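You operate a simulated robot arm through the tools that you are given. There is no shell and no other tool.

Carry out the task below with a simulated two-armed robot. There is one attempt and no reset: what you move stays moved.

Task
Band the teal notes in green and shut them in the note box.
Fine: at counter 24; one band; leave the machine on, its dial at green.

The check looks at the end state, three seconds after you hand in, the way a careful person would. Anything else that was tipped, shoved, dropped, spilled or broken makes it a failure.

Robot
Two 7-joint arms with fingered hands on one trunk that stands fixed in place. Base frame: the origin is at the foot of the trunk, x ahead of it, y to its left, z up. Lengths are in m, angles in degrees, forces in N, time in s.
The left shoulder is at [0.03, 0.119, 1.019], the right one opposite. With the tool pointing down near the work surface each hand reaches from about 0.36 to 0.78 m from the base axis, measured 20 degrees to its own side. Payload 3.8 kg a hand.
The TCP of each hand is the grasp point between the finger pads, 0.025 m short of the fingertips. In the tool frame z runs along the fingers and y along their closing line. Largest opening 0.088 m; the body of the gripper starts 0.029 m behind the TCP. The gripper is a hand of 4 fingers: y runs from the thumb to the fingers, the wrist lies at [-0.013, -0.106, -0.174] in the tool frame, and closing takes about 1.5 s.
Orientation is told as [roll, pitch, yaw] about the base's x, y, z axes, in that order, counted from this pose: with the fingers straight down and the wrist toward the robot, the tool's x, y and z point along [0, 1, 0], [1, 0, 0] and [0, 0, -1] of the base frame.

Tools
- The arms move only by the tool arm_command. It takes "left_series", "right_series" or both (then of equal length, played together; a hand with none holds still); each is a list of rows, each an object (a shift or turn left out is 0, a gripper value left out holds the last) with "fingers": the closure, from 0 (fully open) to 1 (shut); "dp": the shift along the tool's x, y, z in m, a list of three; "delta_rot": the turn, a rotation vector about the tool's x, y, z in degrees, a list of three. In form: [{"fingers": fingers, "dp": [dx, dy, dz], "delta_rot": [wx, wy, wz]}, ...]. A call has 1 to 20 rows; each row shifts and turns the commanded pose from where the row before left it, along the tool's axes as they then stand. Each row takes 0.2 s and may step no farther than 0.05 m and 8.6 degrees from the row before; otherwise, or with a gripper value out of range, the whole call is refused. A pose out of reach is approached as far as the arm can. The call stops where the force on the tool passes 40 N (or 10 N more than at its start, if that is more) or the arm is blocked; 0.2 s more then pass. The fingers move at their own pace (about 0.153 m/s each) and stop on an object; they squeeze with about 23 N. The grip force told is the motor's: it shows also when the fingers shut on nothing. Time passes only in rows, and 0.2 s behind the last, so rows that do not move let the fingers close. The reply holds the time, the measured pose of the TCP, the force on the tool along the base axes, the opening and the grip force, in the units named above and with some noise, with the torque about the TCP (base axes, N m) and any sound that the robot's microphone picked up.
- Cameras (640 x 400 px; columns grow to the right, rows downward): "scene" is now at [0.0623, 0.0128, 1.5725]; the picture's right is [0.13, -0.99, 0.00], its down [-0.71, -0.10, -0.69] and it looks along [0.69, 0.09, -0.72] (base axes); focal length 317 px, centre (320, 200). "left" rides on the left gripper at [-0.064, -0.083, -0.098] in its tool frame; the picture's right is [-0.62, -0.37, 0.69], its down [0.71, -0.63, 0.30] and it looks along [0.32, 0.68, 0.65] (tool axes); focal length 265 px, centre (320, 200). "right" rides on the right gripper at [0.064, -0.083, -0.098] in its tool frame; the picture's right is [-0.62, 0.37, -0.69], its down [-0.71, -0.63, 0.30] and it looks along [-0.32, 0.68, 0.65] (tool axes); focal length 265 px, centre (320, 200). There is no depth. A picture from a camera that has moved, and an enlarged one, comes with that camera's place and axes in the base frame and with its lens.
- get_image(camera): a new picture of that camera. It takes no simulated time.
- slide_trunk(by): slides the trunk up (or, below 0, down) by that many m; the arms and the scene camera ride with it, the base frame stays. It gives what a move gives, with no picture.
- hand_shape(shape, hand): the hand has 4 fingers and takes this shape, open, in about a second: jaw (thumb against the fingers, like two jaws); tri (thumb and two fingers); tip (a fingertip pinch); poke (one finger out to press); point (the index stretched); flat (the hand flat); cup (the hand cupped); fist (a fist). The gripper value then closes the fingers along that shape, each until it touches; the sizes above hold for jaw. It gives what a move gives, with no picture.
- pan_tilt(pan, tilt): turns the head with the scene camera to pan (to the left, within 120 degrees either way) and tilt (down, from -29 to 69), counted from straight ahead of the robot. It gives what a move gives.
- enlarge(camera, box): a new picture of the part [left, top, right, bottom] of that camera's present view, enlarged. It takes no simulated time.
- sign_off(): hands the job in; it is judged then, once.

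Places have to be worked out from the pictures, the camera data and where the tool is seen. Open the grippers and draw the arms clear of the work before you hand the job in, unless the task says otherwise.

The tools are called after "Call:" by a JSON object that holds its "fn" and its "kwargs". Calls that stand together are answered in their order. arm_command: Moves the arms, as the interface text tells. Its arguments: {"type":"object","properties":{"left_series":{"type":"array"},"right_series":{"type":"array"}},"required":[]} The other tools are called the same way: slide_trunk (by) slides the trunk up or down; hand_shape (shape, hand) gives the hand a shape; pan_tilt (pan, tilt) turns the head that bears the scene camera; get_image (camera) takes a picture; enlarge (camera, box) takes an enlarged picture of a part of a camera's view; sign_off () hands the job in.

At the start:

```text
time: 0.0
left_eef_pos: [0.529, 0.27, 1.1689]
left_ee_rot: [0.1, 0.0, -0.1]
left_contact_force: [-0.1, 0.1, -0.2]
left_moment: [-0.01, 0.01, -0.02]
left_width: 0.0877
left_finger_force: 0.1
left_shape: jaw
right_eef_pos: [0.4861, -0.2059, 1.1597]
right_ee_rot: [0.0, 0.0, 0.0]
right_contact_force: [0.2, 0.3, -0.5]
right_moment: [-0.01, 0.04, -0.02]
right_width: 0.0876
right_finger_force: 0.1
right_shape: jaw
trunk travel left (down, up): [-0.175, 0.415]
head pan, tilt: [7.7, 46.1]
```

scene: 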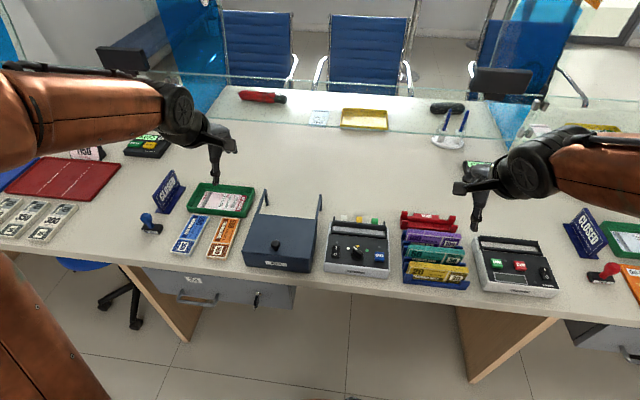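
right: 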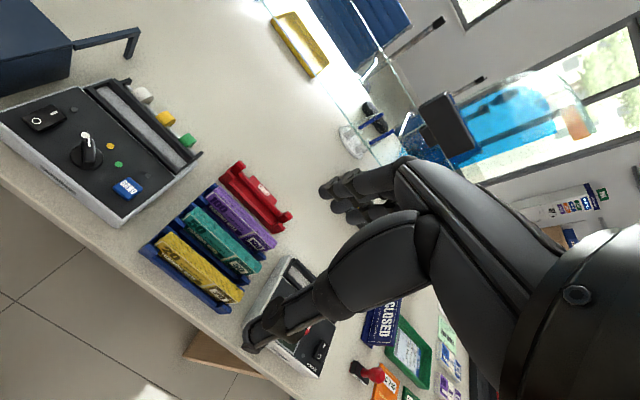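
left: 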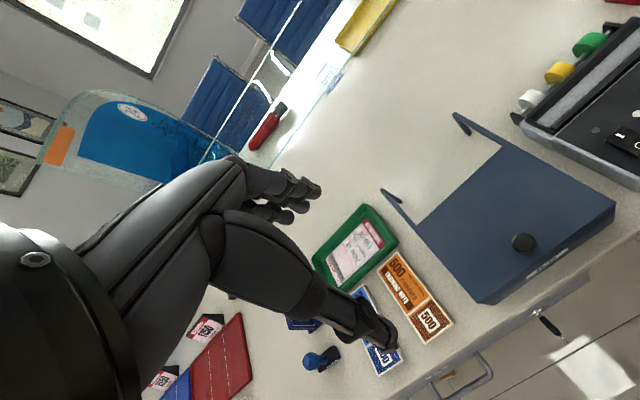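

The first pictures show the counter with a note box, a banding machine, a rack of notes and a second machine. I will enlarge the middle parts of the scene view to make out details.

Call:
{"fn": "enlarge", "kwargs": {"camera": "scene", "box": [220, 170, 400, 290]}}

Call:
{"fn": "enlarge", "kwargs": {"camera": "scene", "box": [380, 190, 560, 310]}}

Call:
{"fn": "enlarge", "kwargs": {"camera": "scene", "box": [90, 110, 270, 270]}}

Call:
{"fn": "enlarge", "kwargs": {"camera": "right", "box": [0, 60, 300, 320]}}

Call:
{"fn": "enlarge", "kwargs": {"camera": "left", "box": [360, 0, 640, 300]}}

```text
3.33 times, centred on (310, 230) of scene
camera zoom: at [0.0623, 0.0128, 1.5725], right [0.13, -0.99, 0.0], down [-0.71, -0.1, -0.69], along [0.69, 0.09, -0.72], focal length 1058 px, centre (353, 100)
```

zoom: 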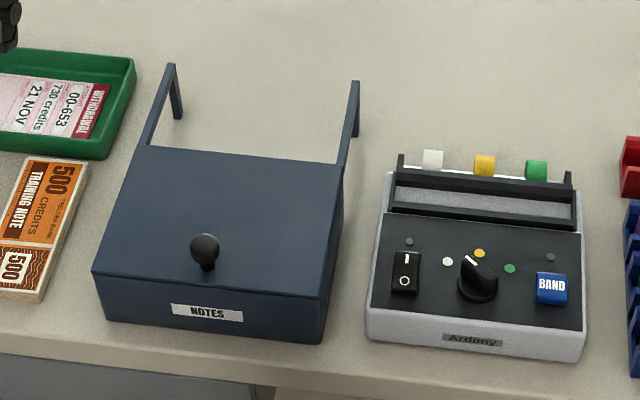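

```text
3.33 times, centred on (470, 250) of scene
camera zoom: at [0.0623, 0.0128, 1.5725], right [0.13, -0.99, 0.0], down [-0.71, -0.1, -0.69], along [0.69, 0.09, -0.72], focal length 1058 px, centre (-180, 33)
```

zoom: 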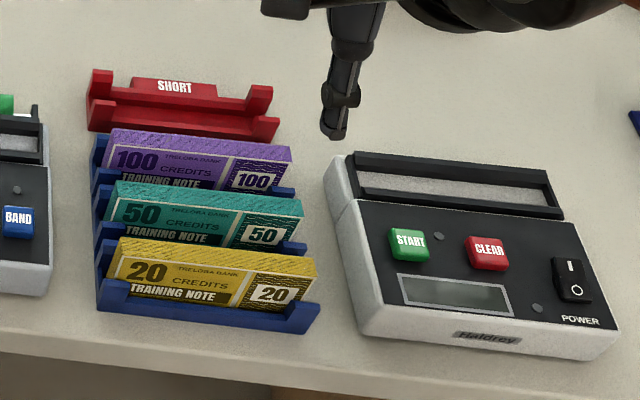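

```text
2.50 times, centred on (180, 190) of scene
camera zoom: at [0.0623, 0.0128, 1.5725], right [0.13, -0.99, 0.0], down [-0.71, -0.1, -0.69], along [0.69, 0.09, -0.72], focal length 793 px, centre (670, 225)
```

zoom: 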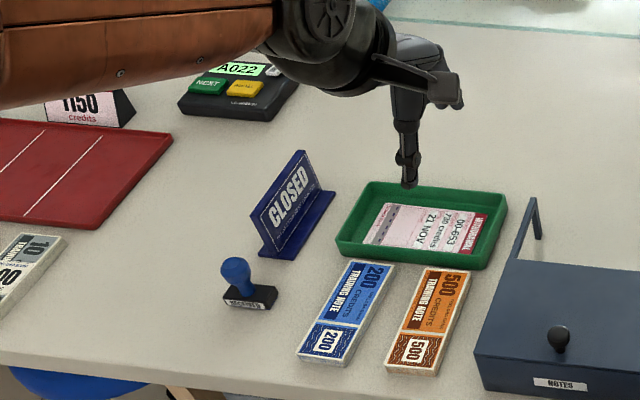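

```text
1.54 times, centred on (150, 190) of right
camera zoom: at [0.4036, -0.1418, 1.2589], right [0.37, -0.62, 0.69], down [-0.63, -0.71, -0.3], along [0.68, -0.32, -0.65], focal length 408 px, centre (582, 215)
```

zoom: 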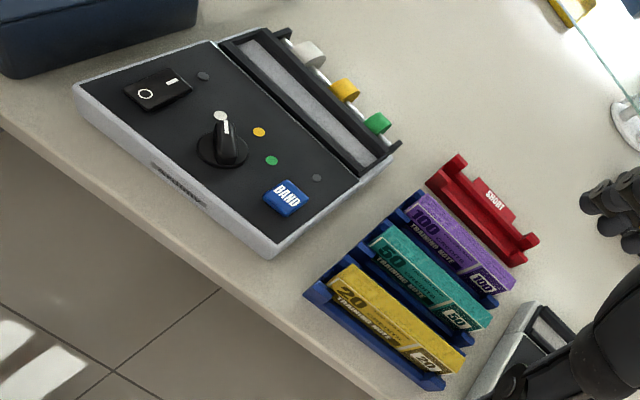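

```text
1.33 times, centred on (500, 150) of left
camera zoom: at [0.4464, 0.2061, 1.2677], right [-0.37, -0.62, -0.69], down [-0.63, 0.71, -0.3], along [0.68, 0.32, -0.65], focal length 354 px, centre (80, 267)
```

zoom: 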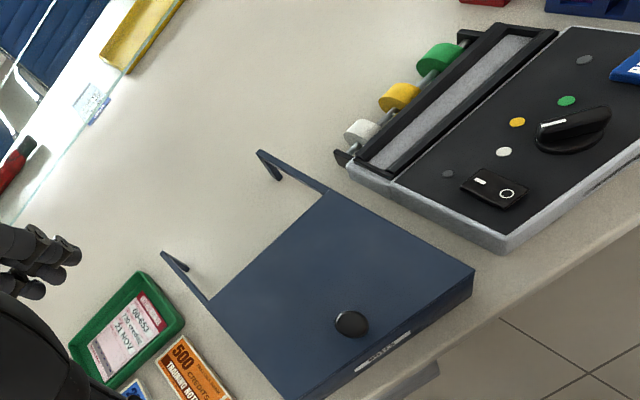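

The rack holds yellow, teal and purple notes; the bander has a power switch, a dial (white/yellow/green) and a BAND button; the note box has a lid with a knob. "Counter 24" may be a desk number, so I look around with the head for number labels before moving anything.

Call:
{"fn": "enlarge", "kwargs": {"camera": "scene", "box": [140, 250, 320, 370]}}

Call:
{"fn": "enlarge", "kwargs": {"camera": "scene", "box": [500, 180, 640, 380]}}

Call:
{"fn": "enlarge", "kwargs": {"camera": "scene", "box": [220, 70, 500, 170]}}

Call:
{"fn": "enlarge", "kwargs": {"camera": "right", "box": [340, 100, 640, 400]}}

```text
3.33 times, centred on (230, 310) of scene
camera zoom: at [0.0623, 0.0128, 1.5725], right [0.13, -0.99, 0.0], down [-0.71, -0.1, -0.69], along [0.69, 0.09, -0.72], focal length 1058 px, centre (620, -167)
```

zoom: 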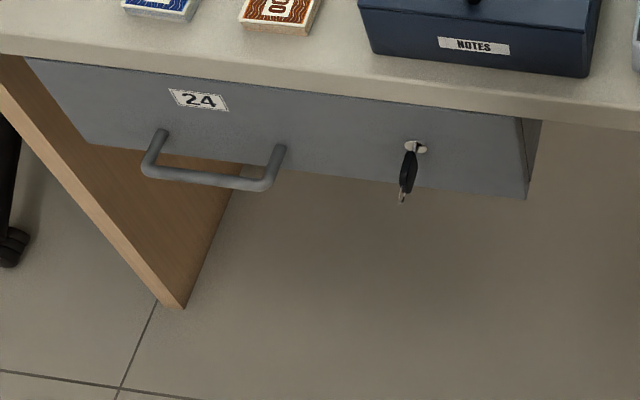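

```text
2.00 times, centred on (570, 280) of scene
camera zoom: at [0.0623, 0.0128, 1.5725], right [0.13, -0.99, 0.0], down [-0.71, -0.1, -0.69], along [0.69, 0.09, -0.72], focal length 635 px, centre (-180, 40)
```

zoom: 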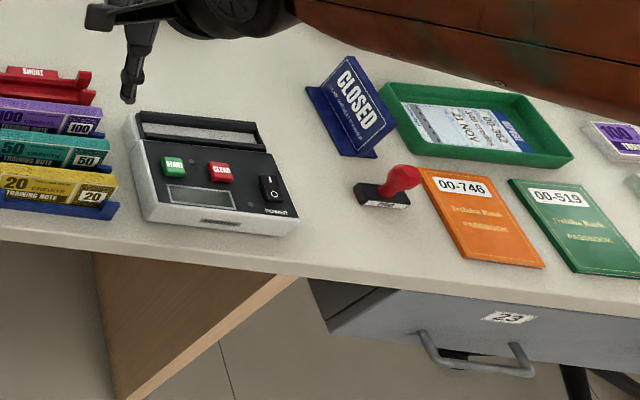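

```text
2.29 times, centred on (360, 120) of scene
camera zoom: at [0.0623, 0.0128, 1.5725], right [0.13, -0.99, 0.0], down [-0.71, -0.1, -0.69], along [0.69, 0.09, -0.72], focal length 725 px, centre (229, 383)
```

zoom: 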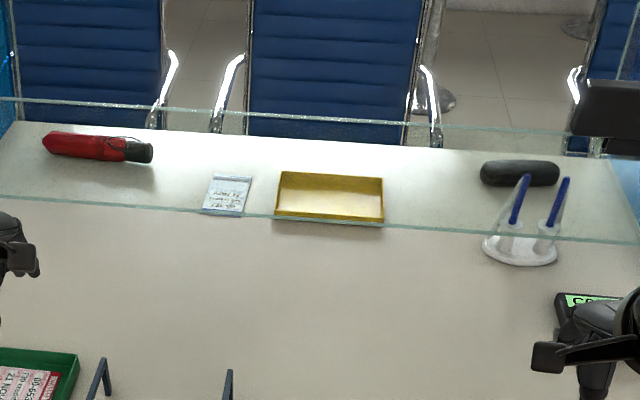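

```text
1.33 times, centred on (490, 250) of right
camera zoom: at [0.4036, -0.1418, 1.2589], right [0.37, -0.62, 0.69], down [-0.63, -0.71, -0.3], along [0.68, -0.32, -0.65], focal length 354 px, centre (93, 133)
```

zoom: 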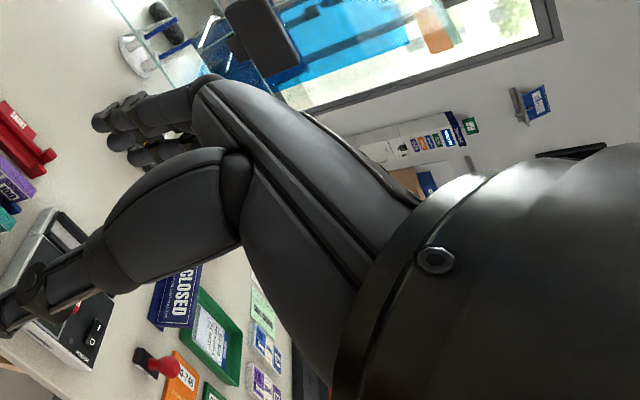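

Drawer 24 is the desk in front of me and 23 the one to the right, so the rack, bander and note box here belong to counter 24. I pan the head to see both sides and any instructions on the walls.

Call:
{"fn": "pan_tilt", "kwargs": {"pan": -55, "tilt": 30}}

Call:
{"fn": "get_image", "kwargs": {"camera": "scene"}}

Call:
{"fn": "pan_tilt", "kwargs": {"pan": 60, "tilt": 35}}

Call:
{"fn": "get_image", "kwargs": {"camera": "scene"}}

```text
time: 1.3
left_eef_pos: [0.5301, 0.271, 1.169]
left_ee_rot: [0.0, 0.0, 0.0]
left_contact_force: [0.4, 0.4, 0.6]
left_moment: [0.02, 0.01, -0.01]
left_width: 0.0877
left_finger_force: 0.1
left_shape: jaw
right_eef_pos: [0.4855, -0.2057, 1.1618]
right_ee_rot: [0.0, 0.0, 0.0]
right_contact_force: [-0.7, -0.1, -0.1]
right_moment: [-0.01, 0.02, -0.01]
right_width: 0.0874
right_finger_force: 0.1
right_shape: jaw
trunk travel left (down, up): [-0.175, 0.415]
head pan, tilt: [-55.0, 30.0]
```

```text
taken
camera scene: at [0.0346, -0.072, 1.5967], right [-0.82, -0.57, 0.0], down [-0.29, 0.41, -0.87], along [0.5, -0.71, -0.5], focal length 317 px, centre (320, 200)
```

scene: 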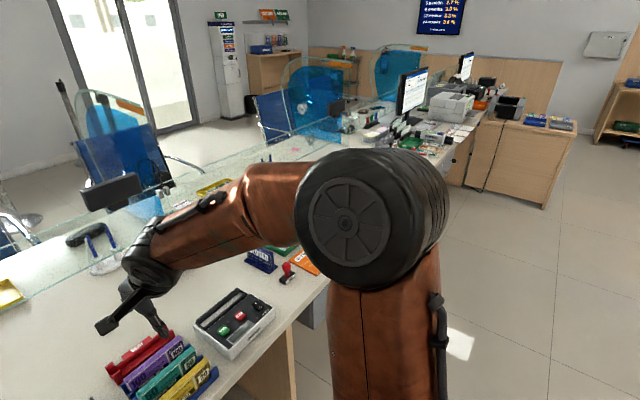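

```text
time: 3.3
left_eef_pos: [0.5295, 0.2704, 1.1685]
left_ee_rot: [0.0, 0.1, 0.1]
left_contact_force: [-0.2, -0.6, -0.3]
left_moment: [-0.01, -0.03, 0.0]
left_width: 0.0877
left_finger_force: 0.1
left_shape: jaw
right_eef_pos: [0.4873, -0.2055, 1.1603]
right_ee_rot: [0.0, 0.1, 0.0]
right_contact_force: [-0.4, 0.2, -0.5]
right_moment: [0.03, -0.01, -0.01]
right_width: 0.0876
right_finger_force: 0.0
right_shape: jaw
trunk travel left (down, up): [-0.175, 0.415]
head pan, tilt: [60.0, 35.0]
```

```text
taken
camera scene: at [0.0266, 0.0783, 1.5889], right [0.87, -0.5, 0.0], down [-0.29, -0.5, -0.82], along [0.41, 0.71, -0.57], focal length 317 px, centre (320, 200)
```

scene: 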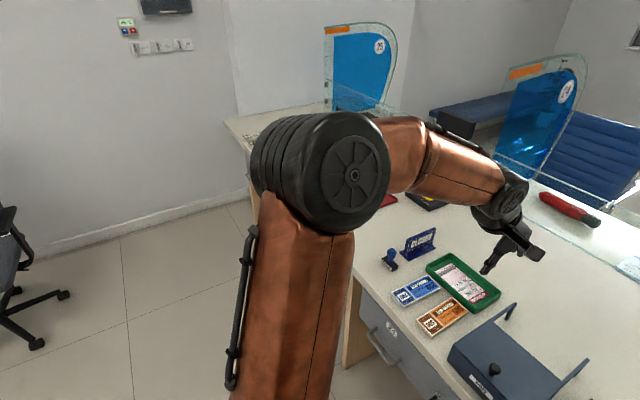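

Nothing else carries teal notes or a note box at counter 24. I turn the head back over the work, slightly to the right of centre, for a clear look at both machines and the rack.

Call:
{"fn": "pan_tilt", "kwargs": {"pan": 0, "tilt": 55}}

Call:
{"fn": "get_image", "kwargs": {"camera": "scene"}}

```text
time: 4.6
left_eef_pos: [0.5288, 0.2705, 1.168]
left_ee_rot: [0.0, 0.1, 0.0]
left_contact_force: [0.6, -1.0, -1.3]
left_moment: [0.02, 0.02, 0.0]
left_width: 0.0876
left_finger_force: 0.0
left_shape: jaw
right_eef_pos: [0.4866, -0.2058, 1.161]
right_ee_rot: [0.0, 0.0, 0.1]
right_contact_force: [0.6, 0.1, -0.1]
right_moment: [0.0, -0.01, 0.0]
right_width: 0.0874
right_finger_force: 0.1
right_shape: jaw
trunk travel left (down, up): [-0.175, 0.415]
head pan, tilt: [0.0, 55.0]
```

```text
taken
camera scene: at [0.0547, 0.0021, 1.5607], right [0.0, -1.0, 0.0], down [-0.82, 0.0, -0.57], along [0.57, 0.0, -0.82], focal length 317 px, centre (320, 200)
```

scene: 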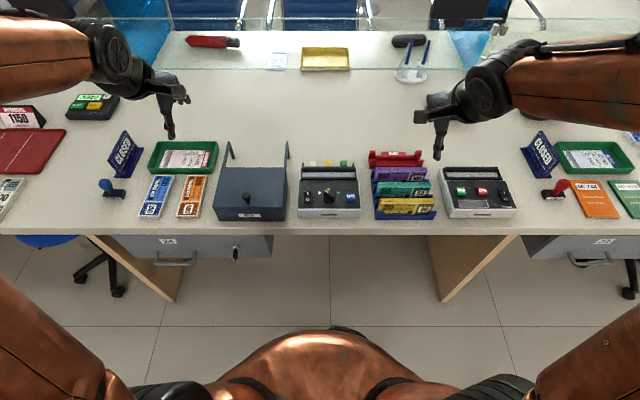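

With pan 0 the desk lies square in the picture. I enlarge the box, the bander and the rack to measure them.

Call:
{"fn": "enlarge", "kwargs": {"camera": "scene", "box": [205, 135, 305, 225]}}

Call:
{"fn": "enlarge", "kwargs": {"camera": "scene", "box": [285, 145, 375, 225]}}

Call:
{"fn": "enlarge", "kwargs": {"camera": "scene", "box": [360, 140, 450, 230]}}

```text
4.44 times, centred on (255, 180) of scene
camera zoom: at [0.0547, 0.0021, 1.5607], right [0.0, -1.0, 0.0], down [-0.82, 0.0, -0.57], along [0.57, 0.0, -0.82], focal length 1410 px, centre (609, 289)
```

zoom: 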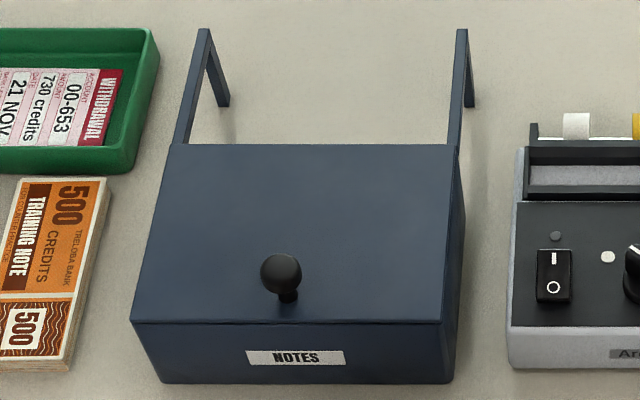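

```text
5.00 times, centred on (330, 185) of scene
camera zoom: at [0.0547, 0.0021, 1.5607], right [0.0, -1.0, 0.0], down [-0.82, 0.0, -0.57], along [0.57, 0.0, -0.82], focal length 1587 px, centre (270, 275)
```

zoom: 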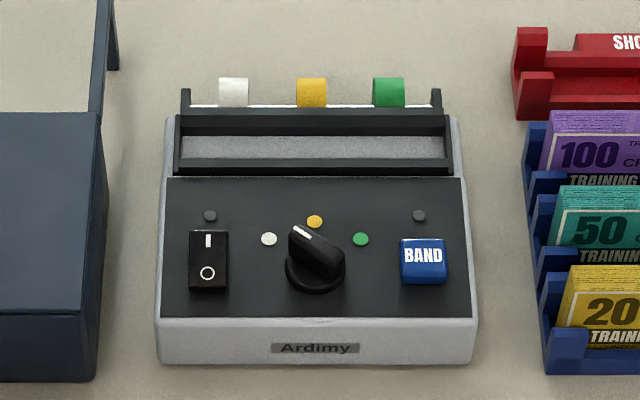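

```text
4.44 times, centred on (405, 185) of scene
camera zoom: at [0.0547, 0.0021, 1.5607], right [0.0, -1.0, 0.0], down [-0.82, 0.0, -0.57], along [0.57, 0.0, -0.82], focal length 1410 px, centre (-58, 267)
```

zoom: 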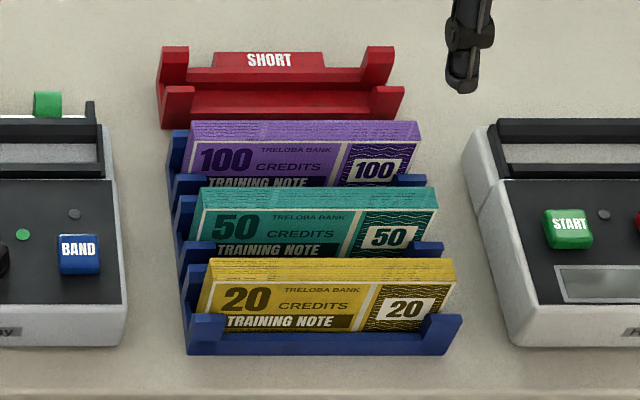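

The dial now points at white, the lamps are dark, and the box's lid seems to ride on two rails that run back from it. I lower the right hand a bit toward the robot for a closer, second-angle look at the rack and bander.

Call:
{"fn": "arm_command", "kwargs": {"right_series": [{"dp": [0.012, -0.022, 0.033]}, {"dp": [0.012, -0.022, 0.033]}, {"dp": [0.012, -0.022, 0.034]}, {}]}}

Call:
{"fn": "get_image", "kwargs": {"camera": "right"}}

```text
time: 5.6
left_eef_pos: [0.5287, 0.2706, 1.1696]
left_ee_rot: [0.0, 0.0, 0.0]
left_contact_force: [-0.4, 0.3, 0.0]
left_moment: [-0.03, 0.0, 0.01]
left_width: 0.0878
left_finger_force: 0.1
left_shape: jaw
right_eef_pos: [0.4187, -0.1714, 1.0616]
right_ee_rot: [0.0, 0.0, 0.1]
right_contact_force: [0.1, -0.3, 0.4]
right_moment: [-0.02, -0.02, 0.01]
right_width: 0.088
right_finger_force: 0.0
right_shape: jaw
trunk travel left (down, up): [-0.175, 0.415]
head pan, tilt: [0.0, 55.0]
```

```text
taken
camera right: at [0.336, -0.1066, 1.1596], right [0.37, -0.62, 0.69], down [-0.63, -0.72, -0.3], along [0.68, -0.32, -0.65], focal length 265 px, centre (320, 200)
```

right: 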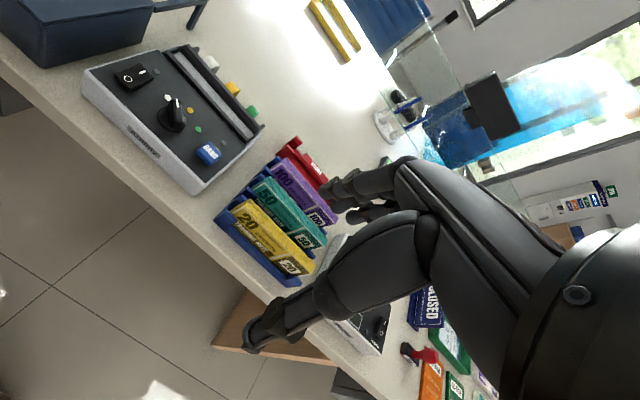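

The rack and bander are both in view from this side. I enlarge them for measuring.

Call:
{"fn": "enlarge", "kwargs": {"camera": "right", "box": [70, 40, 270, 200]}}

Call:
{"fn": "enlarge", "kwargs": {"camera": "right", "box": [210, 120, 360, 290]}}

```text
2.50 times, centred on (170, 120) of right
camera zoom: at [0.336, -0.1066, 1.1596], right [0.37, -0.62, 0.69], down [-0.63, -0.72, -0.3], along [0.68, -0.32, -0.65], focal length 664 px, centre (695, 400)
```

zoom: 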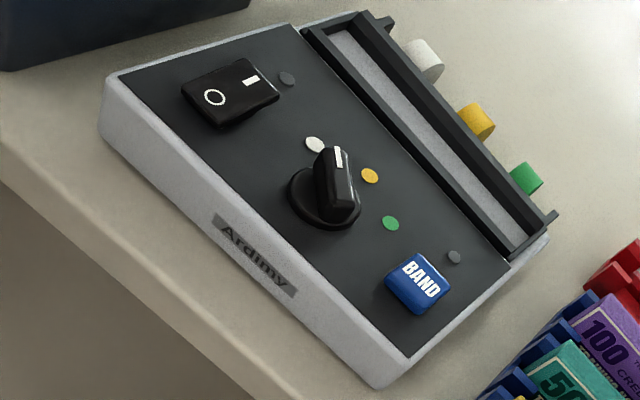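

```text
2.35 times, centred on (285, 205) of right
camera zoom: at [0.336, -0.1066, 1.1596], right [0.37, -0.62, 0.69], down [-0.63, -0.72, -0.3], along [0.68, -0.32, -0.65], focal length 624 px, centre (402, 188)
```

zoom: 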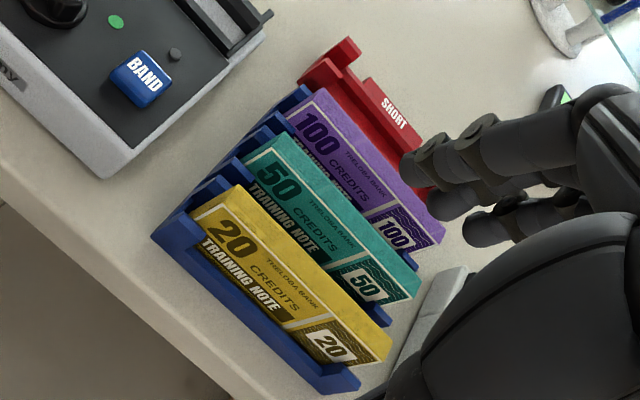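

Rough triangulation puts the BAND button near [0.570, -0.083, 0.839] and the power switch near [0.567, 0.036, 0.840]. I drop the right hand lower in front of the desk edge for a flatter view that gives better heights.

Call:
{"fn": "arm_command", "kwargs": {"right_series": [{"dp": [0.02, -0.01, 0.03]}, {"dp": [0.02, -0.01, 0.03]}, {"dp": [0.02, -0.01, 0.03]}, {"dp": [0.01, -0.01, 0.02]}, {}]}}

Call:
{"fn": "get_image", "kwargs": {"camera": "right"}}

```text
time: 6.8
left_eef_pos: [0.5281, 0.2707, 1.1689]
left_ee_rot: [0.0, 0.1, 0.1]
left_contact_force: [-0.1, -0.1, -1.0]
left_moment: [0.0, 0.01, -0.01]
left_width: 0.0875
left_finger_force: 0.0
left_shape: jaw
right_eef_pos: [0.3804, -0.1001, 0.9522]
right_ee_rot: [0.0, 0.0, 0.0]
right_contact_force: [0.0, 0.2, 0.2]
right_moment: [-0.02, -0.04, -0.02]
right_width: 0.0878
right_finger_force: 0.0
right_shape: jaw
trunk travel left (down, up): [-0.175, 0.415]
head pan, tilt: [0.0, 55.0]
```

```text
taken
camera right: at [0.2969, -0.0357, 1.0498], right [0.37, -0.62, 0.69], down [-0.63, -0.71, -0.3], along [0.68, -0.32, -0.65], focal length 265 px, centre (320, 200)
```

right: 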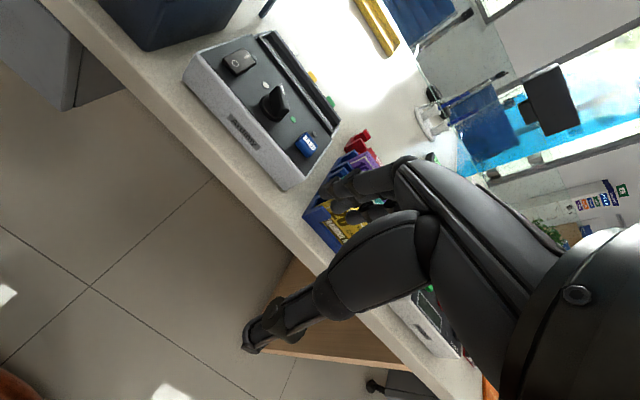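

Call:
{"fn": "enlarge", "kwargs": {"camera": "right", "box": [170, 20, 350, 200]}}

Call:
{"fn": "enlarge", "kwargs": {"camera": "right", "box": [290, 110, 390, 260]}}

```text
2.22 times, centred on (260, 110) of right
camera zoom: at [0.2969, -0.0357, 1.0498], right [0.37, -0.62, 0.69], down [-0.63, -0.71, -0.3], along [0.68, -0.32, -0.65], focal length 590 px, centre (453, 400)
```

zoom: 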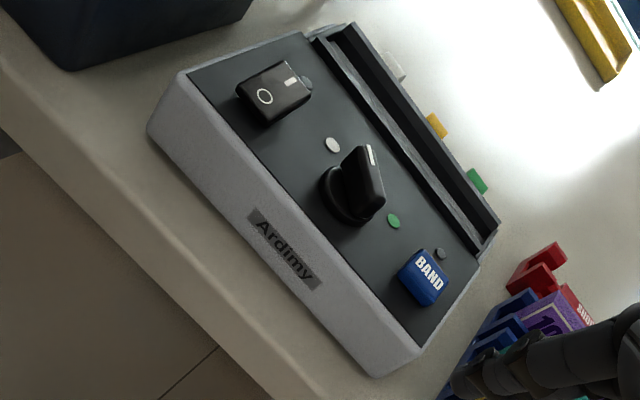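

```text
2.67 times, centred on (340, 185) of right
camera zoom: at [0.2969, -0.0357, 1.0498], right [0.37, -0.62, 0.69], down [-0.63, -0.71, -0.3], along [0.68, -0.32, -0.65], focal length 708 px, centre (267, 240)
```

zoom: 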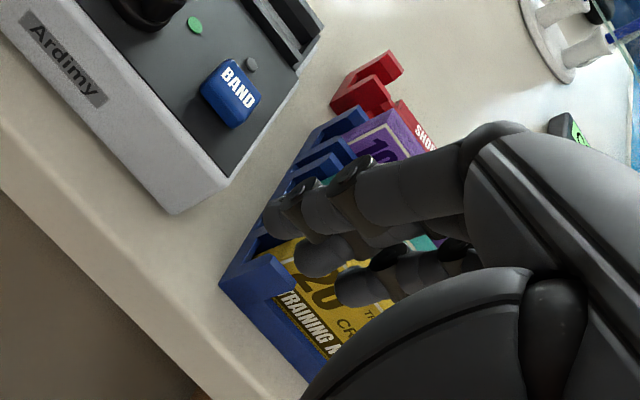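

The flatter view puts the BAND button at about [0.575, -0.085, 0.833] and the desk surface at roughly z 0.77. Next I bring the left hand low in front of the desk to view the box, its lid and rails, and the bander from the left camera.

Call:
{"fn": "arm_command", "kwargs": {"left_series": [{"dp": [-0.025, -0.02, 0.033]}, {"dp": [-0.025, -0.02, 0.033]}, {"dp": [-0.025, -0.02, 0.033]}, {"dp": [-0.025, -0.02, 0.033]}, {"dp": [-0.025, -0.02, 0.033]}, {"dp": [-0.025, -0.02, 0.033]}, {}]}}

Call:
{"fn": "get_image", "kwargs": {"camera": "left"}}

```text
time: 8.4
left_eef_pos: [0.4084, 0.1204, 0.972]
left_ee_rot: [-0.1, 0.0, 0.0]
left_contact_force: [0.3, -0.2, -0.4]
left_moment: [-0.03, -0.04, 0.0]
left_width: 0.088
left_finger_force: 0.0
left_shape: jaw
right_eef_pos: [0.3802, -0.0998, 0.9519]
right_ee_rot: [0.1, 0.1, 0.1]
right_contact_force: [-0.3, 0.1, -0.1]
right_moment: [0.01, 0.04, 0.05]
right_width: 0.0878
right_finger_force: 0.1
right_shape: jaw
trunk travel left (down, up): [-0.175, 0.415]
head pan, tilt: [0.0, 55.0]
```

```text
taken
camera left: at [0.3262, 0.0558, 1.07], right [-0.37, -0.62, -0.69], down [-0.63, 0.71, -0.3], along [0.68, 0.33, -0.65], focal length 265 px, centre (320, 200)
```

left: 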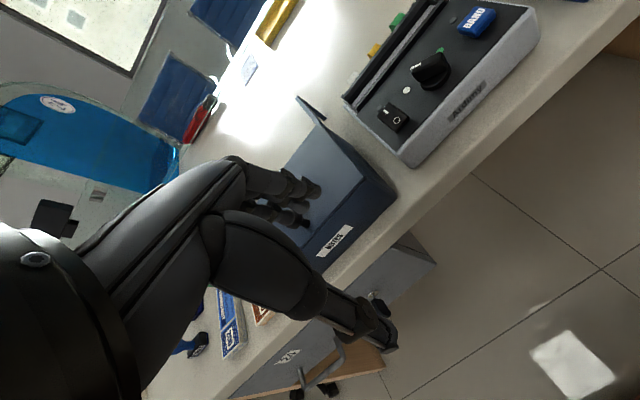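

The bander is seen well from the left camera and the box is partly hidden by the fingers. I enlarge both.

Call:
{"fn": "enlarge", "kwargs": {"camera": "left", "box": [335, 0, 555, 175]}}

Call:
{"fn": "enlarge", "kwargs": {"camera": "left", "box": [260, 80, 420, 300]}}

```text
2.29 times, centred on (445, 88) of left
camera zoom: at [0.3262, 0.0558, 1.07], right [-0.37, -0.62, -0.69], down [-0.63, 0.71, -0.3], along [0.68, 0.33, -0.65], focal length 607 px, centre (34, 457)
```

zoom: 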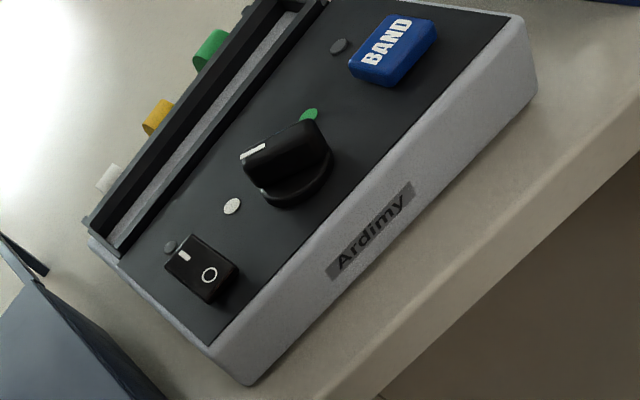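

```text
1.82 times, centred on (340, 190) of left
camera zoom: at [0.3262, 0.0558, 1.07], right [-0.37, -0.62, -0.69], down [-0.63, 0.71, -0.3], along [0.68, 0.33, -0.65], focal length 483 px, centre (284, 218)
```

zoom: 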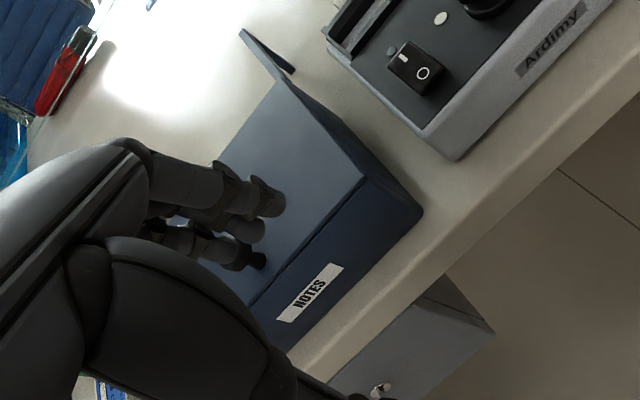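

Both side cameras agree: switch near [0.576, 0.036, 0.830], BAND near [0.574, -0.087, 0.831], desk near z 0.775. I now shape the right hand to poke, in free air, and look at where its fingertip sits.

Call:
{"fn": "hand_shape", "kwargs": {"shape": "poke", "hand": "right"}}

Call:
{"fn": "get_image", "kwargs": {"camera": "right"}}

Call:
{"fn": "get_image", "kwargs": {"camera": "scene"}}

```text
time: 9.3
left_eef_pos: [0.4092, 0.1196, 0.9717]
left_ee_rot: [0.0, 0.0, 0.0]
left_contact_force: [-0.8, -1.4, 0.3]
left_moment: [0.01, 0.04, 0.01]
left_width: 0.0876
left_finger_force: 0.1
left_shape: jaw
right_eef_pos: [0.3806, -0.1004, 0.9509]
right_ee_rot: [0.0, 0.0, 0.1]
right_contact_force: [0.3, -0.3, 0.4]
right_moment: [-0.02, -0.03, -0.02]
right_width: 0.0001
right_finger_force: 0.2
right_shape: poke
trunk travel left (down, up): [-0.175, 0.415]
head pan, tilt: [0.0, 55.0]
```

```text
taken
camera right: at [0.2972, -0.0358, 1.0498], right [0.37, -0.62, 0.69], down [-0.63, -0.71, -0.3], along [0.68, -0.32, -0.65], focal length 265 px, centre (320, 200)
```

right: 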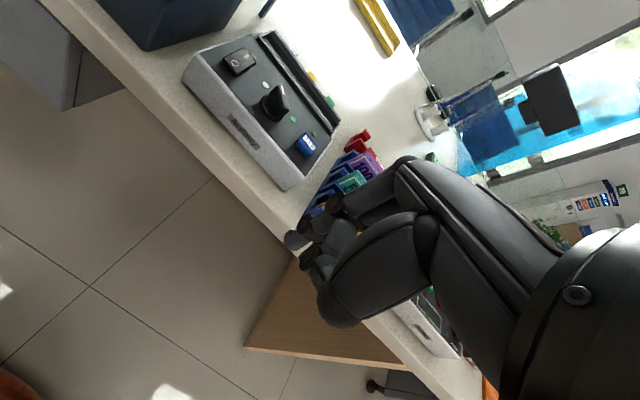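

```text
taken
camera scene: at [0.0547, 0.002, 1.5607], right [0.0, -1.0, 0.0], down [-0.82, 0.0, -0.57], along [0.57, 0.0, -0.82], focal length 317 px, centre (320, 200)
```

scene: 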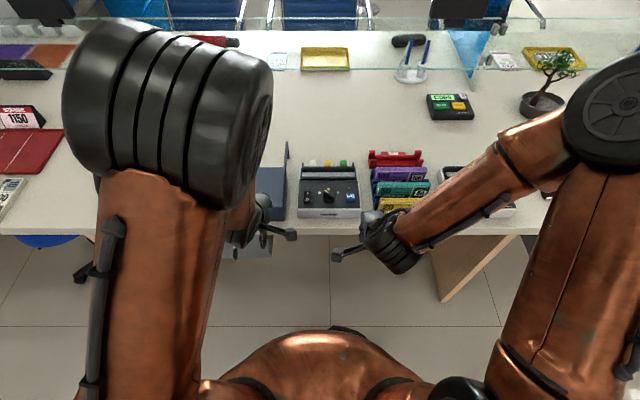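

The poke finger shows at about (290, 238) in the right view. I enlarge to see its tip exactly.

Call:
{"fn": "enlarge", "kwargs": {"camera": "right", "box": [260, 140, 440, 340]}}

Call:
{"fn": "enlarge", "kwargs": {"camera": "scene", "box": [320, 190, 440, 290]}}

```text
2.00 times, centred on (350, 240) of right
camera zoom: at [0.2972, -0.0358, 1.0498], right [0.37, -0.62, 0.69], down [-0.63, -0.71, -0.3], along [0.68, -0.32, -0.65], focal length 531 px, centre (260, 120)
```

zoom: 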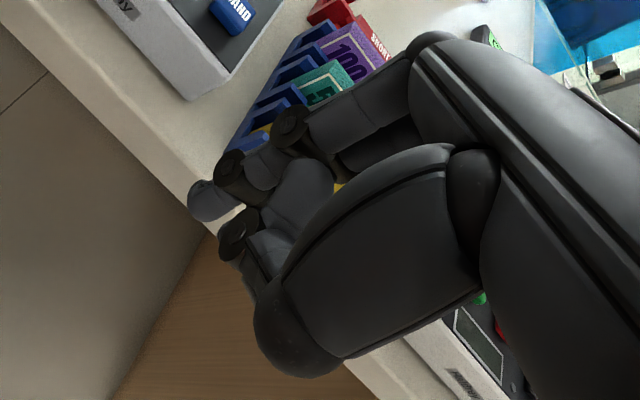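

```text
4.00 times, centred on (380, 240) of scene
camera zoom: at [0.0547, 0.002, 1.5607], right [0.0, -1.0, 0.0], down [-0.82, 0.0, -0.57], along [0.57, 0.0, -0.82], focal length 1269 px, centre (80, 40)
```

zoom: 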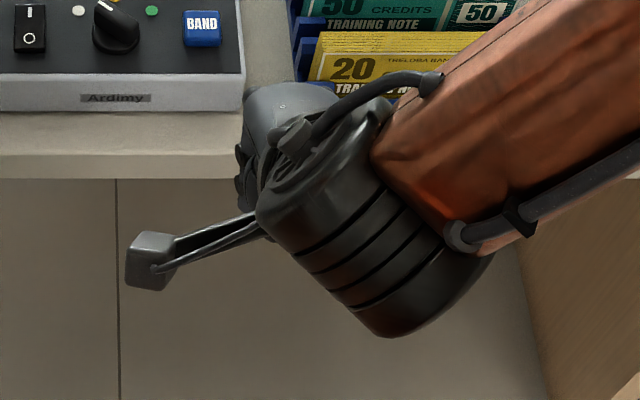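

The hand hides its own tip from above, so I'll do the left-side controls with the left hand while the right camera watches from its present good spot. I shape the left hand to poke, move it a little forward and turn its wrist out to the left.

Call:
{"fn": "hand_shape", "kwargs": {"shape": "poke", "hand": "left"}}

Call:
{"fn": "arm_command", "kwargs": {"left_series": [{"dp": [0, 0.03, -0.02]}, {"dp": [0, 0.03, 0]}, {"dp": [0, 0.03, 0]}, {"delta_rot": [0, 0, 7.5]}, {"delta_rot": [0, 0, 7.5]}, {"delta_rot": [0, 0, 7.5]}, {"delta_rot": [0, 0, 7.5]}, {"delta_rot": [0, 0, 7.5]}, {"delta_rot": [0, 0, 7.5]}, {}]}}

Call:
{"fn": "get_image", "kwargs": {"camera": "right"}}

Call:
{"fn": "get_image", "kwargs": {"camera": "scene"}}

Call:
{"fn": "get_image", "kwargs": {"camera": "left"}}

```text
time: 10.2
left_eef_pos: [0.4085, 0.1187, 0.9724]
left_ee_rot: [0.0, 0.0, -0.1]
left_contact_force: [-0.3, 0.3, 0.2]
left_moment: [0.0, -0.02, 0.0]
left_width: 0.0
left_finger_force: 0.0
left_shape: poke
right_eef_pos: [0.3805, -0.0993, 0.9524]
right_ee_rot: [0.1, -0.1, 0.0]
right_contact_force: [-1.1, 0.2, -0.7]
right_moment: [0.01, 0.0, -0.01]
right_width: 0.0
right_finger_force: 0.0
right_shape: poke
trunk travel left (down, up): [-0.175, 0.415]
head pan, tilt: [0.0, 55.0]
```

```text
time: 12.4
left_eef_pos: [0.5002, 0.1203, 0.9905]
left_ee_rot: [0.1, 0.1, -45.1]
left_contact_force: [-0.2, 0.7, 0.7]
left_moment: [-0.02, 0.02, 0.03]
left_width: 0.0001
left_finger_force: 0.0
left_shape: poke
right_eef_pos: [0.3803, -0.0999, 0.9517]
right_ee_rot: [0.1, 0.0, 0.0]
right_contact_force: [-0.2, 0.5, 0.1]
right_moment: [0.0, 0.01, -0.02]
right_width: 0.0001
right_finger_force: 0.1
right_shape: poke
trunk travel left (down, up): [-0.175, 0.415]
head pan, tilt: [0.0, 55.0]
```

```text
taken
camera right: at [0.2971, -0.0363, 1.0498], right [0.37, -0.62, 0.69], down [-0.63, -0.71, -0.3], along [0.68, -0.32, -0.65], focal length 265 px, centre (320, 200)
```

right: 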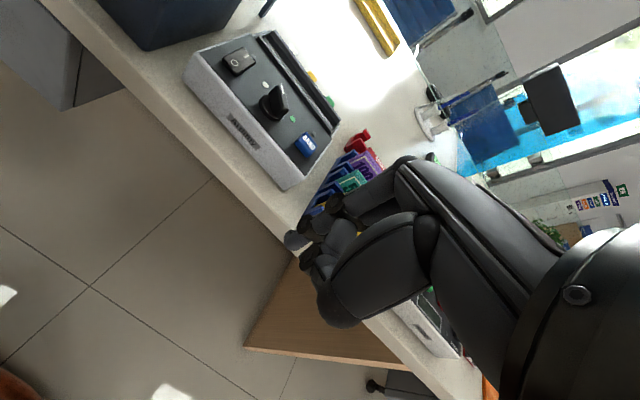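

```text
taken
camera scene: at [0.0546, 0.0014, 1.5607], right [0.0, -1.0, 0.0], down [-0.82, 0.0, -0.57], along [0.57, 0.0, -0.82], focal length 317 px, centre (320, 200)
```

scene: 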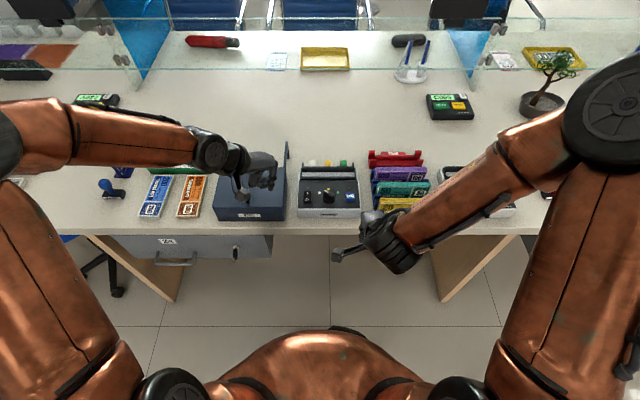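

```text
taken
camera left: at [0.3956, 0.1337, 1.0895], right [-0.7, -0.18, -0.69], down [0.06, 0.95, -0.3], along [0.71, -0.25, -0.65], focal length 265 px, centre (320, 200)
```

left: 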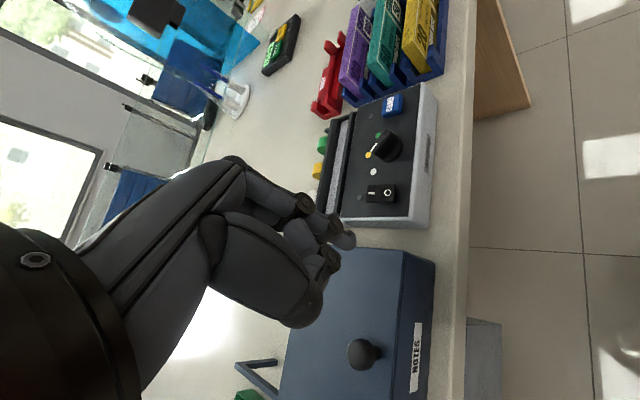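

Now the left camera shows box, bander and rack clearly, and the scene camera sees the left hand side-on. I enlarge to locate the poke tip and the rack/bander details.

Call:
{"fn": "enlarge", "kwargs": {"camera": "scene", "box": [190, 120, 310, 220]}}

Call:
{"fn": "enlarge", "kwargs": {"camera": "left", "box": [290, 80, 450, 260]}}

Call:
{"fn": "enlarge", "kwargs": {"camera": "left", "box": [300, 0, 460, 130]}}

Call:
{"fn": "enlarge", "kwargs": {"camera": "left", "box": [230, 230, 450, 400]}}

```text
4.00 times, centred on (250, 170) of scene
camera zoom: at [0.0546, 0.0014, 1.5607], right [0.0, -1.0, 0.0], down [-0.82, 0.0, -0.57], along [0.57, 0.0, -0.82], focal length 1269 px, centre (600, 320)
```

zoom: 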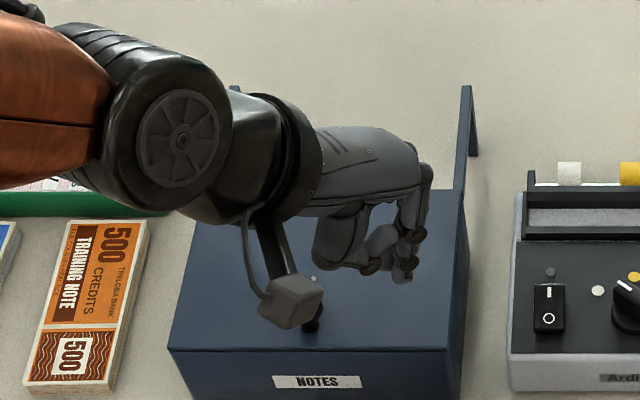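

```text
2.22 times, centred on (370, 170) of left
camera zoom: at [0.3956, 0.1337, 1.0895], right [-0.7, -0.18, -0.69], down [0.06, 0.95, -0.3], along [0.71, -0.25, -0.65], focal length 590 px, centre (209, 267)
```

zoom: 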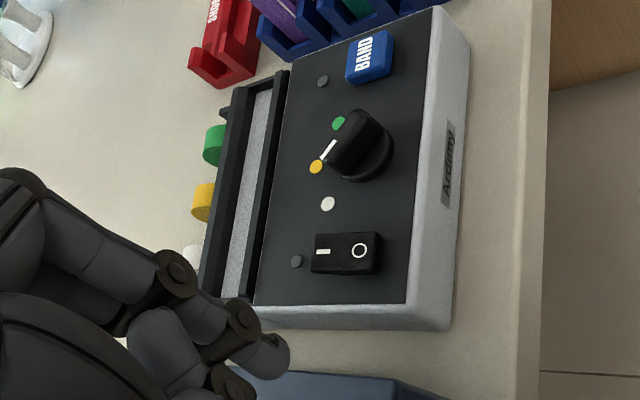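

```text
3.08 times, centred on (380, 65) of left
camera zoom: at [0.3956, 0.1337, 1.0895], right [-0.7, -0.18, -0.69], down [0.06, 0.95, -0.3], along [0.71, -0.25, -0.65], focal length 817 px, centre (135, 615)
```

zoom: 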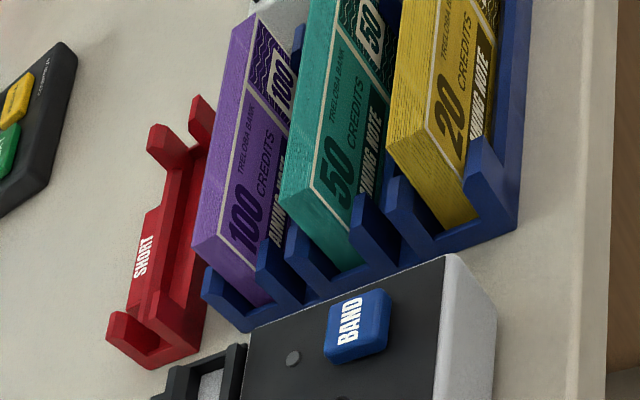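

```text
2.35 times, centred on (340, 315) of left
camera zoom: at [0.3956, 0.1337, 1.0895], right [-0.7, -0.18, -0.69], down [0.06, 0.95, -0.3], along [0.71, -0.25, -0.65], focal length 624 px, centre (273, -71)
```

zoom: 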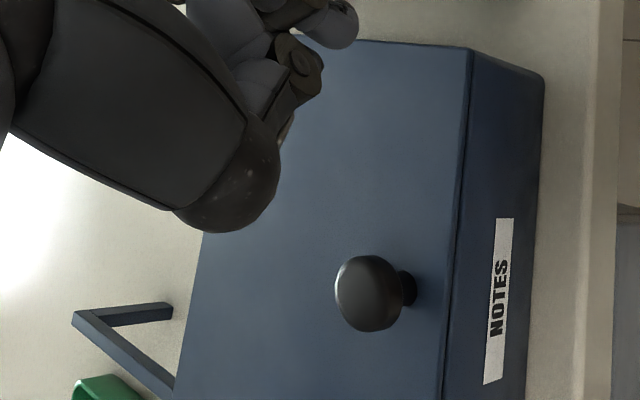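

The poke tip sits roughly at tool offset [-0.012, -0.003, +0.02] from the left TCP, and the switch's "I" end is near [0.583, 0.034]. I bring the left fingertip to hover about 5 cm above that spot.

Call:
{"fn": "arm_command", "kwargs": {"left_series": [{"dp": [0.0025, 0.031, 0.0]}, {"dp": [0.0025, 0.031, 0.02]}, {"dp": [0.0025, 0.031, 0.03]}, {"dp": [0.0025, 0.03, 0.03]}, {}]}}

Call:
{"fn": "get_image", "kwargs": {"camera": "left"}}

Call:
{"fn": "enlarge", "kwargs": {"camera": "right", "box": [170, 20, 350, 200]}}

Call:
{"fn": "enlarge", "kwargs": {"camera": "scene", "box": [240, 130, 380, 230]}}

```text
time: 13.6
left_eef_pos: [0.5925, 0.0399, 0.9109]
left_ee_rot: [0.0, 0.0, -45.0]
left_contact_force: [0.1, -0.3, 0.4]
left_moment: [-0.01, -0.02, 0.02]
left_width: 0.0
left_finger_force: 0.1
left_shape: poke
right_eef_pos: [0.3794, -0.0991, 0.952]
right_ee_rot: [0.0, -0.1, 0.0]
right_contact_force: [0.5, 0.3, 0.7]
right_moment: [0.03, -0.01, 0.02]
right_width: 0.0
right_finger_force: 0.1
right_shape: poke
trunk travel left (down, up): [-0.175, 0.415]
head pan, tilt: [0.0, 55.0]
```

```text
taken
camera left: at [0.489, 0.0536, 1.0097], right [-0.7, -0.18, -0.69], down [0.06, 0.95, -0.3], along [0.71, -0.25, -0.65], focal length 265 px, centre (320, 200)
```

left: 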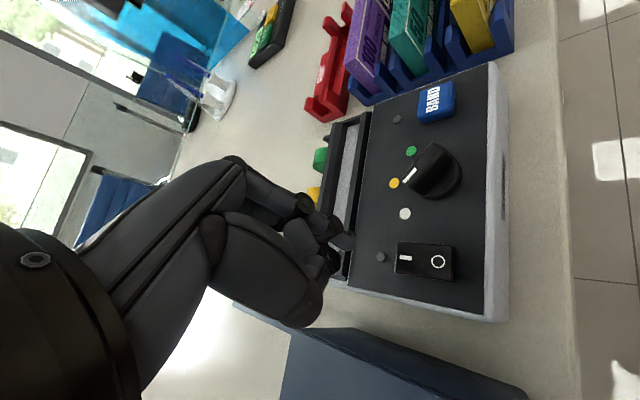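

```text
2.22 times, centred on (260, 110) of right
camera zoom: at [0.2968, -0.0356, 1.05], right [0.37, -0.62, 0.69], down [-0.63, -0.72, -0.3], along [0.68, -0.32, -0.65], focal length 590 px, centre (453, 400)
```

zoom: 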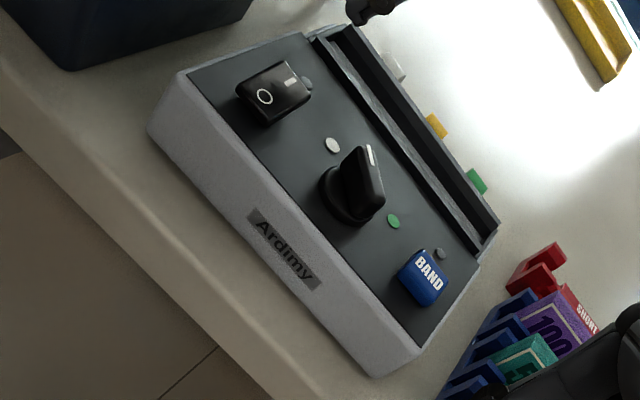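

```text
4.00 times, centred on (310, 180) of scene
camera zoom: at [0.0542, 0.0023, 1.5607], right [0.0, -1.0, 0.0], down [-0.82, 0.0, -0.57], along [0.57, 0.0, -0.82], focal length 1269 px, centre (360, 280)
```

zoom: 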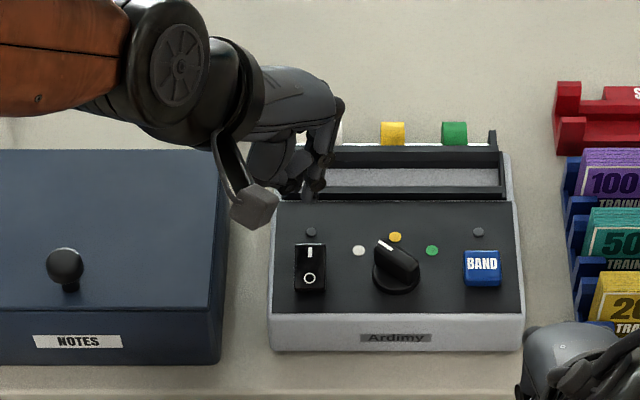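

The tip hovers at about [0.59, 0.032, 0.885]; the "I" mark is at about [0.581, 0.034, 0.835]. I shift back 7 mm, lower 3 cm and recheck.

Call:
{"fn": "arm_command", "kwargs": {"left_series": [{"dp": [-0.004, -0.006, 0.015]}, {"dp": [0, 0, 0.015]}, {}]}}

Call:
{"fn": "enlarge", "kwargs": {"camera": "left", "box": [280, 180, 480, 305]}}

Call:
{"fn": "enlarge", "kwargs": {"camera": "right", "box": [190, 10, 310, 130]}}

Call:
{"fn": "enlarge", "kwargs": {"camera": "scene", "box": [270, 150, 360, 220]}}

```text
time: 14.4
left_eef_pos: [0.5866, 0.0412, 0.8811]
left_ee_rot: [0.0, 0.0, -45.0]
left_contact_force: [0.2, -0.5, -1.2]
left_moment: [0.0, -0.01, -0.04]
left_width: 0.0
left_finger_force: 0.0
left_shape: poke
right_eef_pos: [0.3792, -0.1003, 0.9505]
right_ee_rot: [0.0, 0.0, 0.0]
right_contact_force: [0.0, -0.4, -0.2]
right_moment: [0.02, -0.01, 0.01]
right_width: 0.0
right_finger_force: 0.2
right_shape: poke
trunk travel left (down, up): [-0.175, 0.415]
head pan, tilt: [0.0, 55.0]
```

```text
3.20 times, centred on (380, 242) of left
camera zoom: at [0.4823, 0.0554, 0.9799], right [-0.7, -0.18, -0.69], down [0.06, 0.95, -0.3], along [0.71, -0.25, -0.65], focal length 849 px, centre (128, 64)
```

zoom: 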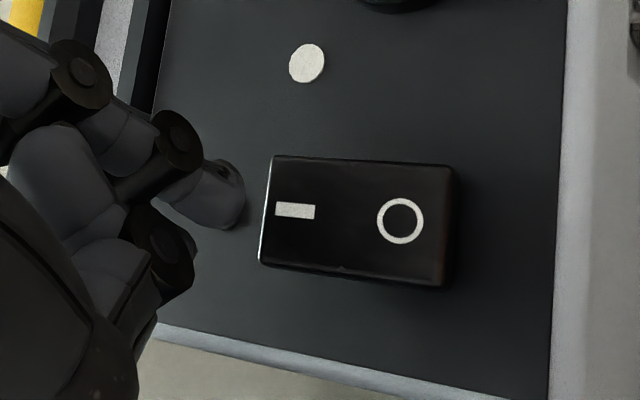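

```text
3.33 times, centred on (250, 70) of right
camera zoom: at [0.2972, -0.0358, 1.0499], right [0.37, -0.62, 0.69], down [-0.63, -0.71, -0.3], along [0.68, -0.32, -0.65], focal length 885 px, centre (553, 633)
```

zoom: 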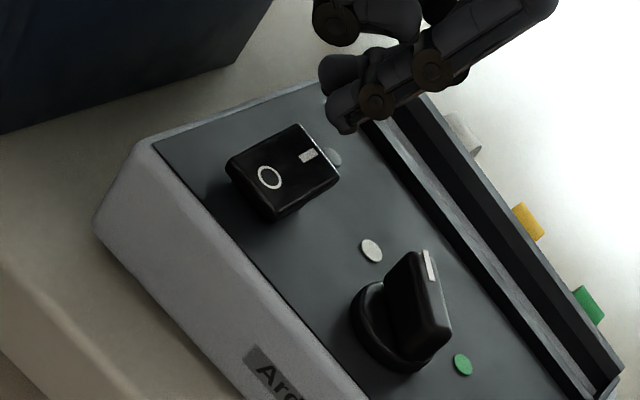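

```text
5.71 times, centred on (315, 185) of scene
camera zoom: at [0.0546, 0.002, 1.5607], right [0.0, -1.0, 0.0], down [-0.82, 0.0, -0.57], along [0.57, 0.0, -0.82], focal length 1813 px, centre (349, 286)
```

zoom: 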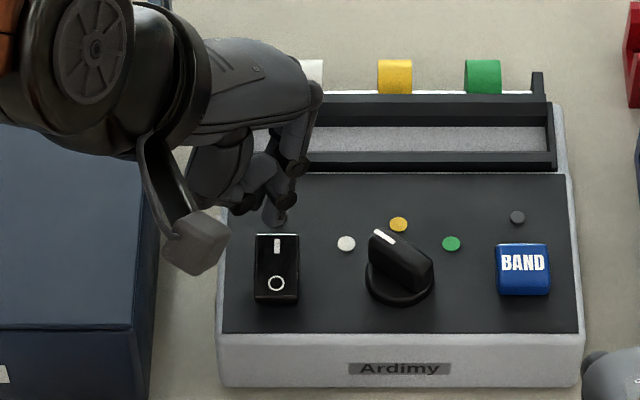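

The views agree that lowering about 2 cm will bring the tip onto the "I" end, about 3 mm too far left. I shift 3 mm right and lower in small steps, watching the force.

Call:
{"fn": "arm_command", "kwargs": {"left_series": [{"dp": [-0.0035, 0.0007, 0.007]}, {"dp": [0, 0, 0.006]}, {}]}}

Call:
{"fn": "enlarge", "kwargs": {"camera": "left", "box": [280, 180, 480, 305]}}

Call:
{"fn": "enlarge", "kwargs": {"camera": "right", "box": [190, 10, 310, 130]}}

```text
time: 15.2
left_eef_pos: [0.584, 0.0385, 0.8695]
left_ee_rot: [0.0, 0.0, -45.0]
left_contact_force: [-0.6, -0.1, 1.4]
left_moment: [0.0, 0.03, -0.02]
left_width: 0.0
left_finger_force: 0.0
left_shape: poke
right_eef_pos: [0.3814, -0.0996, 0.951]
right_ee_rot: [-0.1, 0.0, 0.0]
right_contact_force: [0.0, 1.0, -0.4]
right_moment: [0.01, 0.0, 0.02]
right_width: 0.0
right_finger_force: 0.0
right_shape: poke
trunk travel left (down, up): [-0.175, 0.415]
head pan, tilt: [0.0, 55.0]
```

```text
3.20 times, centred on (380, 242) of left
camera zoom: at [0.4807, 0.0523, 0.9669], right [-0.7, -0.18, -0.69], down [0.06, 0.95, -0.3], along [0.71, -0.25, -0.65], focal length 849 px, centre (128, 64)
```

zoom: 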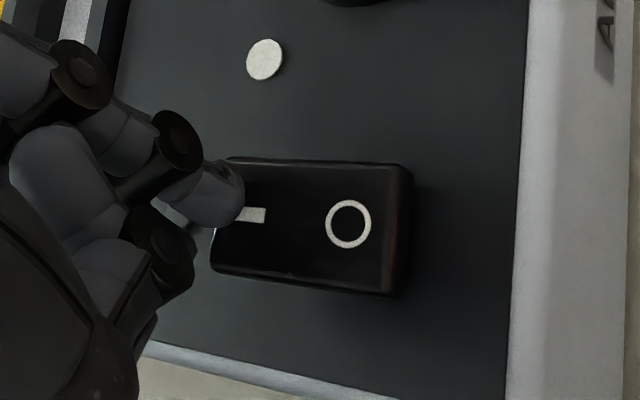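

```text
3.33 times, centred on (250, 70) of right
camera zoom: at [0.2972, -0.0359, 1.0499], right [0.37, -0.62, 0.69], down [-0.63, -0.71, -0.3], along [0.68, -0.32, -0.65], focal length 885 px, centre (553, 633)
```

zoom: 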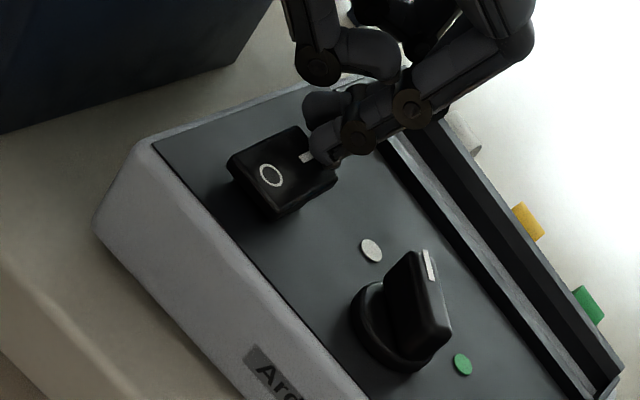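

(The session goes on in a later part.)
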